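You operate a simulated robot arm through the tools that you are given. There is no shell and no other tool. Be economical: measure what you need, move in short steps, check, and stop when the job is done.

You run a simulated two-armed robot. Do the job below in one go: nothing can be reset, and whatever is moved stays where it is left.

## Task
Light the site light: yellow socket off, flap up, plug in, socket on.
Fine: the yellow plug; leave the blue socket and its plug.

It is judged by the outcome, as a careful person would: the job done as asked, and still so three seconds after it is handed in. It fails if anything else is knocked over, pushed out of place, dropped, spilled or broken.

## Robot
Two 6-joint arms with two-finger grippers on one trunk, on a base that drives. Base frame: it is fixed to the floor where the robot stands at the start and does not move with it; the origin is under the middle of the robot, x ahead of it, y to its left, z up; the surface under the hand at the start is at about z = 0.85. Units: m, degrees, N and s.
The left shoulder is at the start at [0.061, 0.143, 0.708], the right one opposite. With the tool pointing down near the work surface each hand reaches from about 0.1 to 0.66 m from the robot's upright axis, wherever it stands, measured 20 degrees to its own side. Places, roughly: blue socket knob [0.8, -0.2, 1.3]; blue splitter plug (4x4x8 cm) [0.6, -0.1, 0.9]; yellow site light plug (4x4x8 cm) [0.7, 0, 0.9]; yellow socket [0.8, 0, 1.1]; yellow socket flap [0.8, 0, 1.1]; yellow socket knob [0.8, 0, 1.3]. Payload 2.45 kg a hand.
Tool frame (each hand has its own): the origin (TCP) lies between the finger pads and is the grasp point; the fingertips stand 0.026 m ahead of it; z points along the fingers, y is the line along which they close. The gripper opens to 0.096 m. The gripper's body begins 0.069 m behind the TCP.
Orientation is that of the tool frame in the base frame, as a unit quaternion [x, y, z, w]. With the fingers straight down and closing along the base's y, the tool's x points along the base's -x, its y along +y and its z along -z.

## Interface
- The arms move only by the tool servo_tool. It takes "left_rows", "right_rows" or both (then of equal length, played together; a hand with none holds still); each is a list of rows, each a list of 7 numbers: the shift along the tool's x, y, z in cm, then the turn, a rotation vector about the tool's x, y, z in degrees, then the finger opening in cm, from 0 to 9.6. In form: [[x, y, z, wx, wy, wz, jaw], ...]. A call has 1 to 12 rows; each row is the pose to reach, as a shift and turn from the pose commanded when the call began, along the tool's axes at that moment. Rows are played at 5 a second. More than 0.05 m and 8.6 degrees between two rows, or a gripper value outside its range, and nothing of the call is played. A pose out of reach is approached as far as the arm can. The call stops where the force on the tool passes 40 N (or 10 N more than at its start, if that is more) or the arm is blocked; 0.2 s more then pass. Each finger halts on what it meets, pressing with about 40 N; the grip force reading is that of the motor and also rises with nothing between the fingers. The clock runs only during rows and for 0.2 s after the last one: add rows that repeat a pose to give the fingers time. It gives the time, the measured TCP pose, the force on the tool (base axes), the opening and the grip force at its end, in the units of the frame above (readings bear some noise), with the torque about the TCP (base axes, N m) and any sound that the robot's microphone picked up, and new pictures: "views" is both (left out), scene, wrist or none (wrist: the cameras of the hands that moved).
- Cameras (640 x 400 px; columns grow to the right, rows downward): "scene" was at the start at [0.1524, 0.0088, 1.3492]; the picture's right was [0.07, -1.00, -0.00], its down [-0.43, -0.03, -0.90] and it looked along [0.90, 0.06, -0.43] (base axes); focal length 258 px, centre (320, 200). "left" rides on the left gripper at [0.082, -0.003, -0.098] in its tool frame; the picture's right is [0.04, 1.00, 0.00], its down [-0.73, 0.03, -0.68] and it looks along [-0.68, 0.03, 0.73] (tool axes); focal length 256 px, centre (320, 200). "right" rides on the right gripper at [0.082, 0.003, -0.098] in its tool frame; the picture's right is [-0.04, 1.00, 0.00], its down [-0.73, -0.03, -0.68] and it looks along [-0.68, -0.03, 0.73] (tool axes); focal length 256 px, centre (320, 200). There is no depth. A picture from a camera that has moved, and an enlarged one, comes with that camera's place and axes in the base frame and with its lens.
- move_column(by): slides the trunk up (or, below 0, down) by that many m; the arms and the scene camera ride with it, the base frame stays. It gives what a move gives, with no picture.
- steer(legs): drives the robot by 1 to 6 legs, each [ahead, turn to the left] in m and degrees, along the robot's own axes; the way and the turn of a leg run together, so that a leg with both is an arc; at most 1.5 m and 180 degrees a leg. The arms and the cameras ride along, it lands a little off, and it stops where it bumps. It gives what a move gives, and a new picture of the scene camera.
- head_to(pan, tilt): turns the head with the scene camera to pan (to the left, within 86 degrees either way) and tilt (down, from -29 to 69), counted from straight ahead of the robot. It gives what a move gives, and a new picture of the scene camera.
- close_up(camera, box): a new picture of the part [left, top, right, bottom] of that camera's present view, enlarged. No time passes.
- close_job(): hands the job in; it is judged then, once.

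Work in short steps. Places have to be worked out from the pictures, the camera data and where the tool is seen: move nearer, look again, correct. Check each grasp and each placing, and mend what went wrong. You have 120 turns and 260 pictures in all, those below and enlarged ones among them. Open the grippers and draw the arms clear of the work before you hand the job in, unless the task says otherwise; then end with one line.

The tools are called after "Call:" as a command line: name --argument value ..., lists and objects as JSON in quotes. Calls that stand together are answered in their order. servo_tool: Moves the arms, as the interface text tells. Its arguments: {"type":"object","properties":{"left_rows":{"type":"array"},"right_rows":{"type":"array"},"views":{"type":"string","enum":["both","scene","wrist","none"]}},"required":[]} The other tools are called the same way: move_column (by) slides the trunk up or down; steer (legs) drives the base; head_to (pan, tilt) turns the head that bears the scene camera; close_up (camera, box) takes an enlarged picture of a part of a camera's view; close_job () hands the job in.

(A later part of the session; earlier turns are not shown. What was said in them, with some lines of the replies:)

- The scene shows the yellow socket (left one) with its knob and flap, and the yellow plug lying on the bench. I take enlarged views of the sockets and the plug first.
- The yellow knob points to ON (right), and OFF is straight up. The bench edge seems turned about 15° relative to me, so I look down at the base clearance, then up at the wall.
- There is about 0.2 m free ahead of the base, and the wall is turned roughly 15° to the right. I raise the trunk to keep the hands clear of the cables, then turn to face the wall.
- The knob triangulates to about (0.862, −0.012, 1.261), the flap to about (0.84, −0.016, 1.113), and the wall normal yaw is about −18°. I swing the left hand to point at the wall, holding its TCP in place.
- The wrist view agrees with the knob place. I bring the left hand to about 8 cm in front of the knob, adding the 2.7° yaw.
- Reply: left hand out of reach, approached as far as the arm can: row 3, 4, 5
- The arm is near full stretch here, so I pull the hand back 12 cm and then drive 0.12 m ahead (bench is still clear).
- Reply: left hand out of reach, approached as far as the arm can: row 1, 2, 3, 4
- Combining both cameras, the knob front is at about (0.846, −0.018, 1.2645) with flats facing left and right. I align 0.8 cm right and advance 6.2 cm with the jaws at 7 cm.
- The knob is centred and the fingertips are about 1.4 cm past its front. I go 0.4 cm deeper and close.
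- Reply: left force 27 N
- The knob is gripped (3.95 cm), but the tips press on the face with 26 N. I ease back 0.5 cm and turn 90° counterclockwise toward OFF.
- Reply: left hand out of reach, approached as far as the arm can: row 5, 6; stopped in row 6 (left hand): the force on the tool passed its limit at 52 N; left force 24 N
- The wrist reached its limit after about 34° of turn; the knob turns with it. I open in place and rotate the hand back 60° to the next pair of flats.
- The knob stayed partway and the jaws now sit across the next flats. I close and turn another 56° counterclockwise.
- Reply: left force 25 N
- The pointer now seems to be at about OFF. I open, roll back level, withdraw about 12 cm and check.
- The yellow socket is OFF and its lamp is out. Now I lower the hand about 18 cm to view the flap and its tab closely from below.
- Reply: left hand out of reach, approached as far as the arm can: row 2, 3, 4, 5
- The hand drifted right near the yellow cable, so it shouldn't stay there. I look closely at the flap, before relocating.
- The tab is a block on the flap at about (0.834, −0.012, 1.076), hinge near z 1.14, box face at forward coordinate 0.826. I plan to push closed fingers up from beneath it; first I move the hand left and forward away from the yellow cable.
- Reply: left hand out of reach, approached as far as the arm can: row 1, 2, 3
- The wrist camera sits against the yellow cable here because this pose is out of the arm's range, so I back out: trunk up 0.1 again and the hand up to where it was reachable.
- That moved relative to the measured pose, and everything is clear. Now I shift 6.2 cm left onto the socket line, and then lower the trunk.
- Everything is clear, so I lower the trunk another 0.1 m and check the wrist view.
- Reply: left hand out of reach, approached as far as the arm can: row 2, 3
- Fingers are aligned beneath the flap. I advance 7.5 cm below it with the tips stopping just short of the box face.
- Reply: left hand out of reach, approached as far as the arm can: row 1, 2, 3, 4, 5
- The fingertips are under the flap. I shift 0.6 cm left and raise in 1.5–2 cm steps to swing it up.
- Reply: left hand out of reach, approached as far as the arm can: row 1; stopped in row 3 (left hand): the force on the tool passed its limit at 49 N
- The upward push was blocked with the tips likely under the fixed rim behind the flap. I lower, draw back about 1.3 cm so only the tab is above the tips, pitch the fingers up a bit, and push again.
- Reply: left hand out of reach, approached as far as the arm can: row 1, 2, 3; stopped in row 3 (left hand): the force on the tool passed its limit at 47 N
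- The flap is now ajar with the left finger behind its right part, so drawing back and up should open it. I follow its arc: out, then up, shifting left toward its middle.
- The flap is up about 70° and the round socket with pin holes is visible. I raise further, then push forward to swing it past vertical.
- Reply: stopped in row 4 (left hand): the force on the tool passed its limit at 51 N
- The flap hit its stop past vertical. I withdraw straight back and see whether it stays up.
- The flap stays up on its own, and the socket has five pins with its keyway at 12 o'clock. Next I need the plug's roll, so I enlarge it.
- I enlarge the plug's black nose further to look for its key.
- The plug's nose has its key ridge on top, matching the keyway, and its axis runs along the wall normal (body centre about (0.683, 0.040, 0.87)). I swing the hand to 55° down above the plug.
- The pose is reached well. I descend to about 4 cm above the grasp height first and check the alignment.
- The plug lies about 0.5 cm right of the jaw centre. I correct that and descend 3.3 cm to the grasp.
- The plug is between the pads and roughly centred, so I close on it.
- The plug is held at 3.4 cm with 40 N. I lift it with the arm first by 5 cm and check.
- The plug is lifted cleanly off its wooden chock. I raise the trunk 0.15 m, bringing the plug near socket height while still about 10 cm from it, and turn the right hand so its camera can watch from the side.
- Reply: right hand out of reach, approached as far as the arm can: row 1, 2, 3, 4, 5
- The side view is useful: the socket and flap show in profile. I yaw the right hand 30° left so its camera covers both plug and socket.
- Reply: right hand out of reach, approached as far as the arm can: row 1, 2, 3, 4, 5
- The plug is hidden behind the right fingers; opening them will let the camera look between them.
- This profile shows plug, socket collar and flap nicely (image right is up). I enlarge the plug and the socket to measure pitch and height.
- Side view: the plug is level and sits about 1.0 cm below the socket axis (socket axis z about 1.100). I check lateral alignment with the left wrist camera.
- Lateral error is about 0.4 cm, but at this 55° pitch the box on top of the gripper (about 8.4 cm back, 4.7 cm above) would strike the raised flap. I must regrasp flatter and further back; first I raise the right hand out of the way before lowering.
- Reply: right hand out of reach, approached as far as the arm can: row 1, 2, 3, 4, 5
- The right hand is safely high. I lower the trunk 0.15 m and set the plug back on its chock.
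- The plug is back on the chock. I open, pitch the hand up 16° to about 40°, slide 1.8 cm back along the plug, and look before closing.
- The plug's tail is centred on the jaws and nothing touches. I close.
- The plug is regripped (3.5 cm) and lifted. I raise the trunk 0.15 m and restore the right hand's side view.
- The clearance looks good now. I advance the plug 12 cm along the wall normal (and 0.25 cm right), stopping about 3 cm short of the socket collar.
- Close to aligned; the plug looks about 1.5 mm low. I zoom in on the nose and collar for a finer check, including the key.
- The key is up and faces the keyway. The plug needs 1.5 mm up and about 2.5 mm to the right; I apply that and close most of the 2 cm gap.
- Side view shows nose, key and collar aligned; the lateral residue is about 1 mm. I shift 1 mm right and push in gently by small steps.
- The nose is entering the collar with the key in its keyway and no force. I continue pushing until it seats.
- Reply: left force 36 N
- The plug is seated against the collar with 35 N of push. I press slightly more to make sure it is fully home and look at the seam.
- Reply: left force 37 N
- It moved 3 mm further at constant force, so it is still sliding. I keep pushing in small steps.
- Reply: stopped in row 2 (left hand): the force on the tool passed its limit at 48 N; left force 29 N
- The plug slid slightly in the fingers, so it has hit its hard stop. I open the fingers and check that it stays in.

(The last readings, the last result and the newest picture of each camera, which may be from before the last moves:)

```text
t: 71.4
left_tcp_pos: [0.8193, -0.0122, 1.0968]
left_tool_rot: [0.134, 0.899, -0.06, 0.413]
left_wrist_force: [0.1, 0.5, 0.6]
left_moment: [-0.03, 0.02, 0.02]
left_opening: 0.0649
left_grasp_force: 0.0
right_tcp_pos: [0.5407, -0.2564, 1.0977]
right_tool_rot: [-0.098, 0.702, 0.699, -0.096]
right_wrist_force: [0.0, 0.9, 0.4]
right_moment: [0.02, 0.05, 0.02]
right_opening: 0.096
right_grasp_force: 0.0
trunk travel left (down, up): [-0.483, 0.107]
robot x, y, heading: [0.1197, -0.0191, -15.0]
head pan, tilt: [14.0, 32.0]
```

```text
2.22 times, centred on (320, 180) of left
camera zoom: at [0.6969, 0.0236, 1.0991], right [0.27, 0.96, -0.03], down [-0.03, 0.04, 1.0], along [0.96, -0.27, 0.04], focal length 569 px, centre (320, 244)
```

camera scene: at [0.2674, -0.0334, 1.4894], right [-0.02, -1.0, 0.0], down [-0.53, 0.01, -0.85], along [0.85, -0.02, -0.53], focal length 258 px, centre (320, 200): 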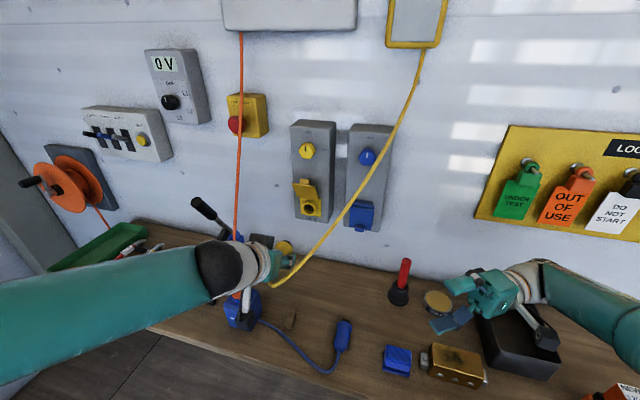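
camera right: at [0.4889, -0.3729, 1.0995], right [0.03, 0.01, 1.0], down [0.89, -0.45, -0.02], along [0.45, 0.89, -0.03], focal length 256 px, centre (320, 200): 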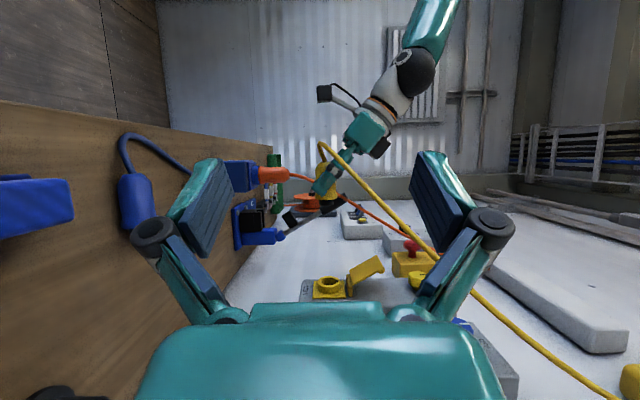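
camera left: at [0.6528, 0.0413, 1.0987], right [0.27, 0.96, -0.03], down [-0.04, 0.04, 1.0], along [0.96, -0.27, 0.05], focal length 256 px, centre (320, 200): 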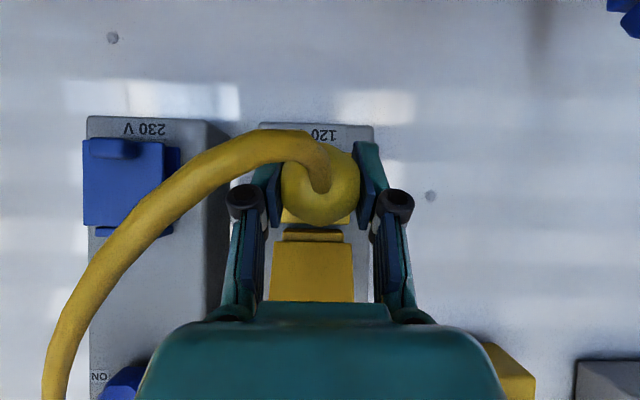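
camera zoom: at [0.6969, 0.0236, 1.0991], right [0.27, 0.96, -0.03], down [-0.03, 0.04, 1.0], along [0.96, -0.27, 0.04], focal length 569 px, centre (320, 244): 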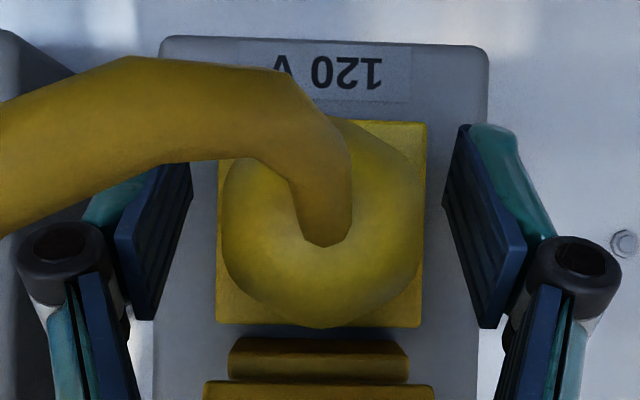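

The plug stays in the socket. I withdraw the left hand straight back 12 cm.

Call:
servo_tool --left_rows '[[1.3, 0, -1.5, 0, 0, 0, 7.5], [3.2, 0, -3.8, 0, 0, 0, 7.5], [5.5, 0, -6.6, 0, 0, 0, 7.5], [7.7, 0, -9.2, 0, 0, 0, 7.5], [7.7, 0, -9.2, 0, 0, 0, 7.5]]' --views "both"

Call:
close_up --camera "right" --box '[305, 220, 375, 310]'

```text
t: 72.6
left_tcp_pos: [0.7041, 0.0248, 1.1]
left_tool_rot: [0.136, 0.899, -0.061, 0.412]
left_wrist_force: [0.0, 0.0, 0.0]
left_moment: [0.0, 0.0, 0.02]
left_opening: 0.0749
left_grasp_force: 0.1
right_tcp_pos: [0.5412, -0.257, 1.0974]
right_tool_rot: [-0.099, 0.702, 0.699, -0.096]
right_wrist_force: [0.0, 0.6, -0.8]
right_moment: [0.0, 0.02, 0.03]
right_opening: 0.096
right_grasp_force: 0.0
trunk travel left (down, up): [-0.483, 0.107]
robot x, y, heading: [0.1184, -0.02, -15.2]
head pan, tilt: [14.0, 32.0]
camera scene: at [0.2684, -0.0339, 1.4892], right [-0.02, -1.0, 0.0], down [-0.53, 0.01, -0.85], along [0.85, -0.02, -0.53], focal length 258 px, centre (320, 200)
camera left: at [0.5823, 0.0593, 1.1024], right [0.27, 0.96, -0.03], down [-0.03, 0.04, 1.0], along [0.96, -0.27, 0.03], focal length 256 px, centre (320, 200)
```

scene: 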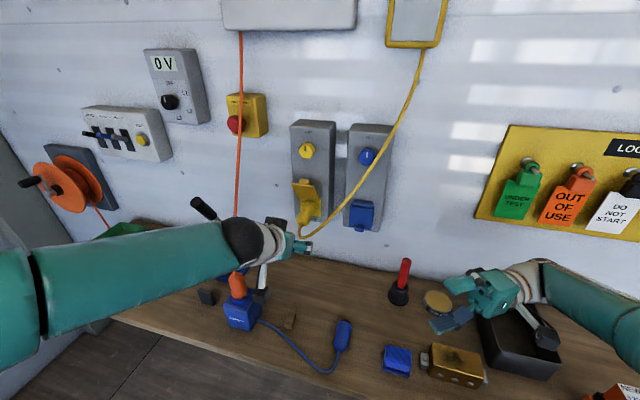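
left: 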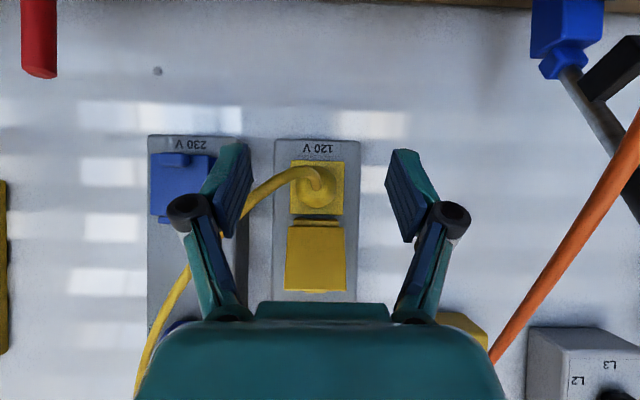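

```text
4.44 times, centred on (340, 265) of right
camera zoom: at [0.4897, -0.3732, 1.0999], right [0.03, 0.01, 1.0], down [0.89, -0.45, -0.02], along [0.45, 0.89, -0.03], focal length 1138 px, centre (231, -89)
```

zoom: 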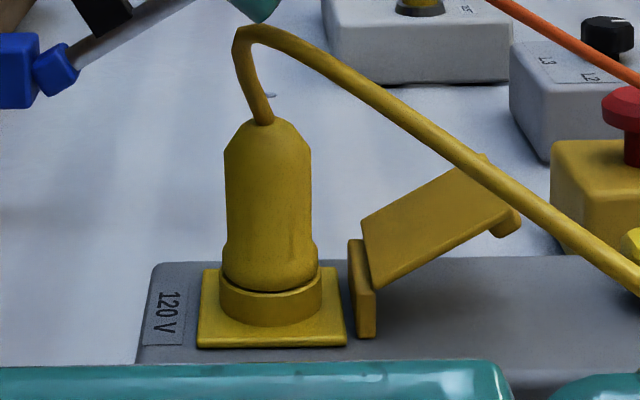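

The plug sits straight. I zoom on the seam for any remaining gap.

Call:
close_up --camera "right" --box '[315, 270, 345, 300]'

```text
13.33 times, centred on (330, 285) of right
camera zoom: at [0.4897, -0.3732, 1.0999], right [0.03, 0.01, 1.0], down [0.89, -0.45, -0.02], along [0.45, 0.89, -0.03], focal length 3413 px, centre (187, -933)
```

zoom: 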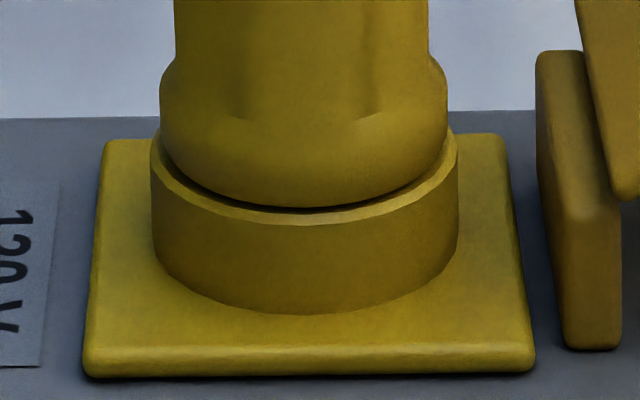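

The seam is under 1 mm, so the plug is fully home. Next is the knob: I raise the trunk 0.05 m and bring the left hand up to level pointing, in front of the knob.

Call:
move_column --by 0.05

Call:
servo_tool --left_rows '[[-1.8, 0, -0.9, 0, -7, 0, 7], [-3.6, 0, -1.8, 0, -14, 0, 7], [-5.4, 0, -2.7, 0, -21, 0, 7], [-7.2, 0, -3.6, 0, -28, 0, 7], [-9, 0, -4.5, 0, -35, 0, 7], [-10.6, 0, -5.4, 0, -41.5, 0, 7], [-10.6, 0, -5.4, 0, -41.5, 0, 7]]'

```text
t: 73.5
left_tcp_pos: [0.7041, 0.024, 1.1519]
left_tool_rot: [0.134, 0.899, -0.06, 0.414]
left_wrist_force: [-0.2, 0.3, -1.2]
left_moment: [0.02, 0.05, -0.05]
left_opening: 0.0749
left_grasp_force: 0.1
right_tcp_pos: [0.5401, -0.2559, 1.1472]
right_tool_rot: [-0.098, 0.702, 0.699, -0.096]
right_wrist_force: [0.8, 0.3, -0.8]
right_moment: [0.0, 0.0, 0.0]
right_opening: 0.0959
right_grasp_force: 0.1
trunk travel left (down, up): [-0.533, 0.057]
robot x, y, heading: [0.1164, -0.0177, -15.4]
head pan, tilt: [14.0, 32.0]
```

```text
t: 75.1
left_tcp_pos: [0.7323, 0.0141, 1.2671]
left_tool_rot: [0.105, 0.694, -0.104, 0.704]
left_wrist_force: [-0.6, -0.2, 0.2]
left_moment: [-0.02, 0.01, -0.02]
left_opening: 0.0701
left_grasp_force: 0.0
right_tcp_pos: [0.5405, -0.2563, 1.1471]
right_tool_rot: [-0.099, 0.702, 0.699, -0.095]
right_wrist_force: [0.0, -0.1, 0.1]
right_moment: [-0.01, 0.02, 0.02]
right_opening: 0.0961
right_grasp_force: 0.1
trunk travel left (down, up): [-0.533, 0.057]
robot x, y, heading: [0.1198, -0.021, -14.8]
head pan, tilt: [14.0, 32.0]
camera scene: at [0.2677, -0.0336, 1.5393], right [-0.02, -1.0, 0.0], down [-0.53, 0.01, -0.85], along [0.85, -0.02, -0.53], focal length 258 px, centre (320, 200)
camera left: at [0.6399, 0.0416, 1.183], right [0.29, 0.96, -0.04], down [-0.65, 0.23, 0.72], along [0.7, -0.19, 0.69], focal length 256 px, centre (320, 200)
```

scene: 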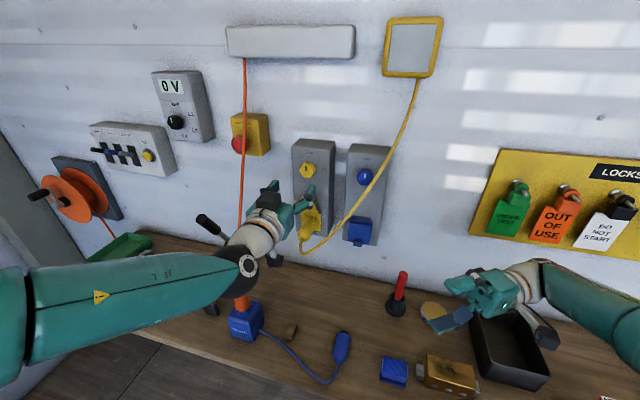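
left: 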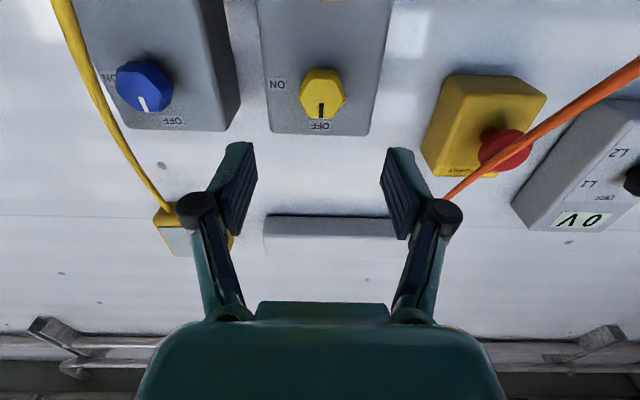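

The hand is level, 10 cm from the knob (pointer at OFF). I roll −30° to match the knob's flats and advance to the grasp depth used before.

Call:
servo_tool --left_rows '[[0, 0.1, 1.5, 0, 0, -7.5, 7], [0, 0.2, 3, 0, 0, -15, 7], [0, 0.2, 4.5, 0, 0, -22.5, 7], [0.1, 0.2, 6, 0, 0, -30, 7], [0.1, 0.2, 8, 0, 0, -30, 7], [0.1, 0.2, 9.8, 0, 0, -30, 7], [0.1, 0.2, 9.8, 0, 0, -30, 7]]' --views "wrist"

```text
t: 76.7
left_tcp_pos: [0.8266, -0.015, 1.2763]
left_tool_rot: [-0.081, 0.7, -0.278, 0.653]
left_wrist_force: [-0.7, 0.0, 0.4]
left_moment: [0.01, 0.0, 0.01]
left_opening: 0.07
left_grasp_force: 0.0
left hand out of reach, approached as far as the arm can: row 4, 5, 6, 7
right_tcp_pos: [0.5398, -0.2557, 1.1472]
right_tool_rot: [-0.099, 0.701, 0.7, -0.096]
right_wrist_force: [0.3, 0.7, 0.2]
right_moment: [0.03, -0.02, 0.0]
right_opening: 0.0961
right_grasp_force: 0.1
trunk travel left (down, up): [-0.533, 0.057]
robot x, y, heading: [0.1242, -0.0157, -14.9]
head pan, tilt: [14.0, 32.0]
camera left: at [0.7214, -0.0264, 1.205], right [0.25, 0.81, -0.53], down [-0.54, 0.57, 0.62], along [0.8, 0.14, 0.58], focal length 256 px, centre (320, 200)
```

left: 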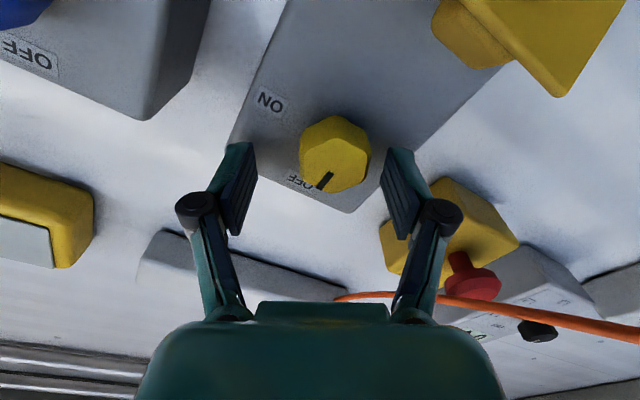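

The arm is 1 cm high at its roll limit; lowering the trunk 1 cm fixes that exactly.

Call:
move_column --by -0.01

Call:
close_up --camera "left" --box '[160, 60, 480, 260]'

```text
t: 77.3
left_tcp_pos: [0.8257, -0.0133, 1.2655]
left_tool_rot: [-0.079, 0.7, -0.279, 0.653]
left_wrist_force: [0.0, 0.4, 0.1]
left_moment: [0.0, -0.01, -0.03]
left_opening: 0.0701
left_grasp_force: 0.1
right_tcp_pos: [0.5406, -0.2554, 1.138]
right_tool_rot: [-0.098, 0.701, 0.7, -0.096]
right_wrist_force: [-0.6, -0.1, -0.3]
right_moment: [0.02, -0.01, 0.04]
right_opening: 0.0962
right_grasp_force: 0.0
trunk travel left (down, up): [-0.523, 0.067]
robot x, y, heading: [0.1192, -0.0189, -15.4]
head pan, tilt: [14.0, 32.0]
```

```text
2.00 times, centred on (320, 160) of left
camera zoom: at [0.7214, -0.0264, 1.195], right [0.25, 0.81, -0.53], down [-0.54, 0.57, 0.62], along [0.8, 0.14, 0.58], focal length 512 px, centre (320, 280)
```

zoom: 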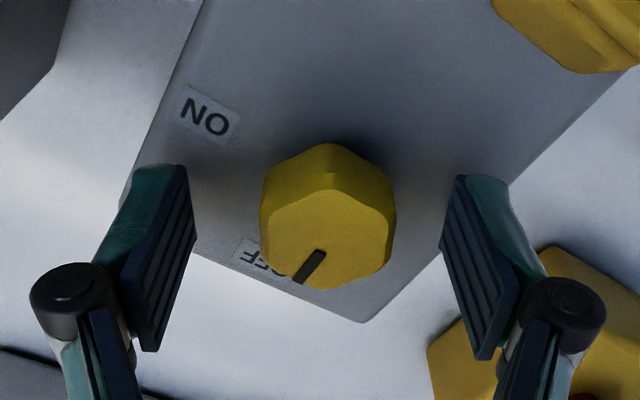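

The knob is centred between the pads. I advance 0.4 cm and close.

Call:
servo_tool --left_rows '[[0, 0, 0.4, 0, 0, 0, 6], [0, 0, 0.4, 0, 0, 0, 4.5], [0, 0, 0.4, 0, 0, 0, 3.5], [0, 0, 0.4, 0, 0, 0, 3.5]]' --views "none"

Call:
servo_tool --left_rows '[[0, 0, 0, 0, 0, 8, 3.5], [0, 0, 0, 0, 0, 16, 3.5], [0, 0, 0, 0, 0, 24, 3.5], [0, 0, 0, 0, 0, 32, 3.5], [0, 0, 0, 0, 0, 40, 3.5], [0, 0, 0, 0, 0, 48, 3.5], [0, 0, 0, 0, 0, 56, 3.5], [0, 0, 0, 0, 0, 64, 3.5], [0, 0, 0, 0, 0, 72, 3.5], [0, 0, 0, 0, 0, 80, 3.5], [0, 0, 0, 0, 0, 88, 3.5], [0, 0, 0, 0, 0, 91, 3.5]]'

```text
t: 78.3
left_tcp_pos: [0.83, -0.0143, 1.2657]
left_tool_rot: [-0.081, 0.7, -0.279, 0.652]
left_wrist_force: [-2.5, 6.2, -4.7]
left_moment: [0.03, 0.09, 0.28]
left_opening: 0.0396
left_grasp_force: 45.2
right_tcp_pos: [0.5406, -0.2557, 1.1374]
right_tool_rot: [-0.099, 0.701, 0.7, -0.095]
right_wrist_force: [1.0, -1.4, -0.6]
right_moment: [-0.02, 0.0, -0.02]
right_opening: 0.096
right_grasp_force: 0.0
trunk travel left (down, up): [-0.523, 0.067]
robot x, y, heading: [0.1208, -0.0194, -15.0]
head pan, tilt: [14.0, 32.0]
```

```text
t: 80.9
left_tcp_pos: [0.8302, -0.0152, 1.2649]
left_tool_rot: [0.444, 0.549, 0.268, 0.656]
left_wrist_force: [-11.0, 6.3, -13.7]
left_moment: [-0.39, 0.59, 0.05]
left_opening: 0.0394
left_grasp_force: 44.7
right_tcp_pos: [0.5405, -0.2552, 1.1375]
right_tool_rot: [-0.099, 0.702, 0.699, -0.096]
right_wrist_force: [0.6, 0.1, 0.0]
right_moment: [-0.02, 0.01, 0.04]
right_opening: 0.0959
right_grasp_force: 0.2
trunk travel left (down, up): [-0.523, 0.067]
robot x, y, heading: [0.1205, -0.0194, -14.8]
head pan, tilt: [14.0, 32.0]
camera scene: at [0.2675, -0.0325, 1.5293], right [-0.02, -1.0, 0.0], down [-0.53, 0.01, -0.85], along [0.85, -0.02, -0.53], focal length 258 px, centre (320, 200)
camera left: at [0.757, 0.0816, 1.2216], right [0.14, 0.49, 0.86], down [-0.83, -0.41, 0.37], along [0.53, -0.77, 0.35], focal length 256 px, centre (320, 200)
```

scene: 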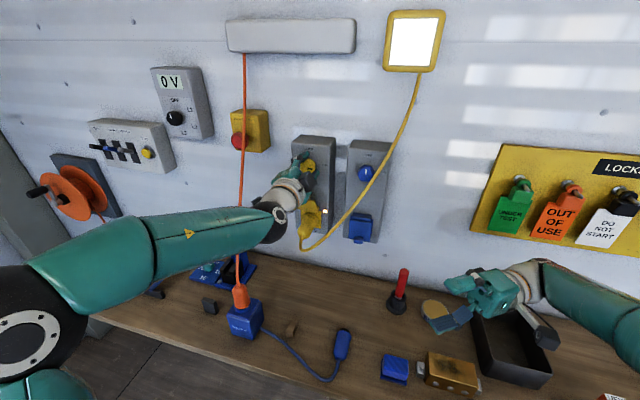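
left: 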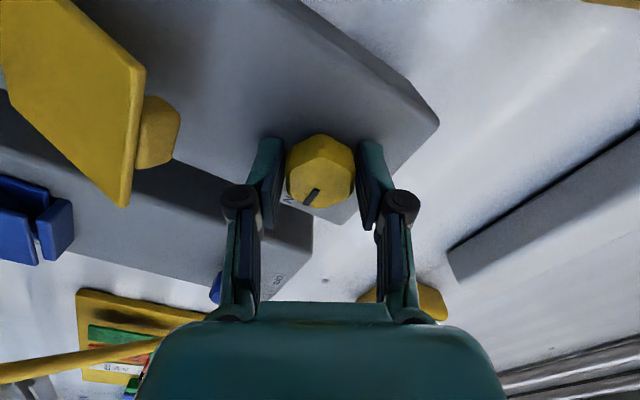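

The knob turned the full 90° and the site light is lit. I release and withdraw the left hand straight back.

Call:
servo_tool --left_rows '[[0, 0, 0, 0, 0, 0, 5.5], [0, 0, 0, 0, 0, 0, 7.5], [0, 0, -3, 0, 0, 0, 7.5], [0, 0, -7, 0, 0, -8, 7.5], [0, 0, -11, 0, 0, -16, 7.5], [0, 0, -14, 0, 0, -24, 7.5], [0, 0, -14, 0, 0, -24, 7.5]]' --views "scene"

Call:
close_up --camera "scene" --box '[270, 0, 450, 260]'

Call:
close_up --camera "scene" --box '[275, 130, 395, 260]'

```text
t: 82.5
left_tcp_pos: [0.6973, 0.0255, 1.2644]
left_tool_rot: [0.32, 0.628, 0.127, 0.698]
left_wrist_force: [-0.1, 0.0, 0.1]
left_moment: [-0.01, 0.03, -0.03]
left_opening: 0.0748
left_grasp_force: 0.0
right_tcp_pos: [0.541, -0.2576, 1.138]
right_tool_rot: [-0.099, 0.701, 0.699, -0.095]
right_wrist_force: [-0.1, -1.3, 0.0]
right_moment: [-0.01, -0.02, 0.03]
right_opening: 0.0961
right_grasp_force: 0.1
trunk travel left (down, up): [-0.523, 0.067]
robot x, y, heading: [0.1154, -0.0183, -15.1]
head pan, tilt: [14.0, 32.0]
camera scene: at [0.2684, -0.034, 1.5292], right [-0.02, -1.0, 0.0], down [-0.53, 0.01, -0.85], along [0.85, -0.02, -0.53], focal length 258 px, centre (320, 200)
```

scene: 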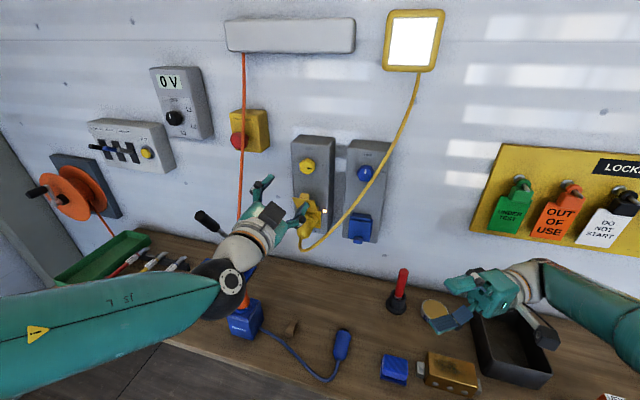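

```text
1.54 times, centred on (360, 130) of scene
camera zoom: at [0.2684, -0.034, 1.5292], right [-0.02, -1.0, 0.0], down [-0.53, 0.01, -0.85], along [0.85, -0.02, -0.53], focal length 397 px, centre (258, 308)
```

zoom: 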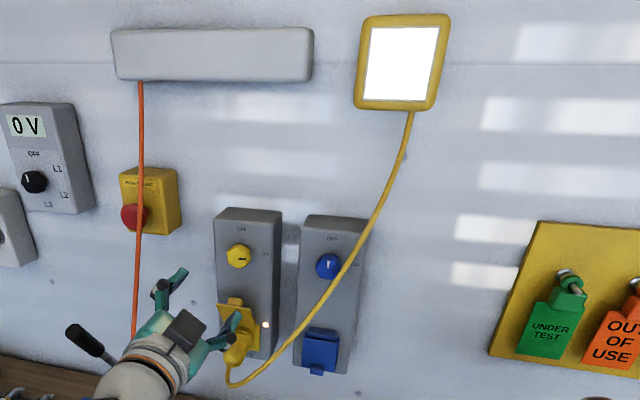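

```text
3.08 times, centred on (335, 195) of scene
camera zoom: at [0.2684, -0.034, 1.5292], right [-0.02, -1.0, 0.0], down [-0.53, 0.01, -0.85], along [0.85, -0.02, -0.53], focal length 795 px, centre (274, 215)
```

zoom: 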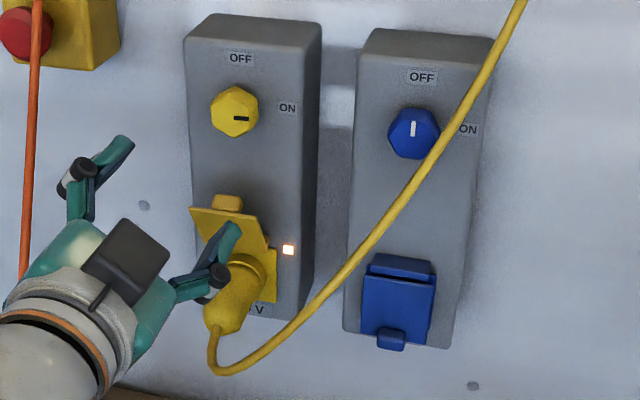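

The knob is at ON, the indicator and site light are lit, the plug is in, and the blue socket is untouched. I back the robot off 0.12 m to clear the arms and check once more.

Call:
steer --legs '[[-0.12, 0]]'

Call:
close_up --camera "scene" --box '[200, 100, 440, 350]'

```text
t: 83.7
left_tcp_pos: [0.5795, 0.0583, 1.266]
left_tool_rot: [0.319, 0.627, 0.128, 0.699]
left_wrist_force: [-1.4, 0.2, 0.2]
left_moment: [0.0, 0.02, 0.0]
left_opening: 0.0751
left_grasp_force: 0.1
right_tcp_pos: [0.4247, -0.2244, 1.1377]
right_tool_rot: [-0.1, 0.702, 0.699, -0.095]
right_wrist_force: [-0.6, -0.7, -0.3]
right_moment: [-0.02, -0.01, -0.02]
right_opening: 0.0959
right_grasp_force: 0.0
trunk travel left (down, up): [-0.523, 0.067]
robot x, y, heading: [0.0043, 0.0105, -15.0]
head pan, tilt: [14.0, 32.0]
camera scene: at [0.1506, -0.0018, 1.5296], right [-0.02, -1.0, 0.0], down [-0.53, 0.01, -0.85], along [0.85, -0.02, -0.53], focal length 258 px, centre (320, 200)
```

scene: 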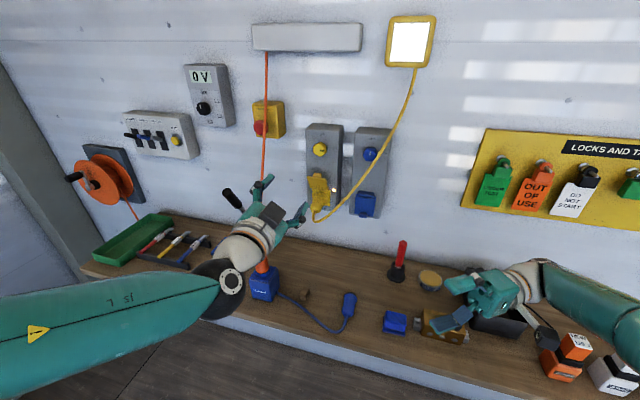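

```text
1.60 times, centred on (320, 225) of scene
camera zoom: at [0.1506, -0.0018, 1.5296], right [-0.02, -1.0, 0.0], down [-0.53, 0.01, -0.85], along [0.85, -0.02, -0.53], focal length 413 px, centre (320, 160)
```

zoom: 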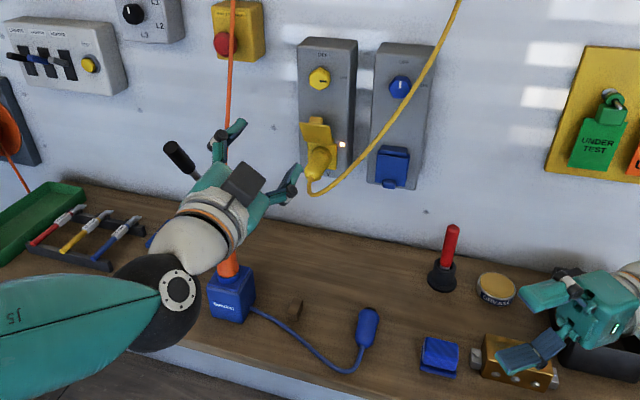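

Everything is in place, both arms are clear with grippers open, and the light is on. I hand the job in.

Call:
close_job

```text
The job is handed in.
```

The site light is lit: I turned the yellow socket off, raised the flap, pushed the yellow plug fully in, and turned the socket back on. The blue socket and its plug were not touched.
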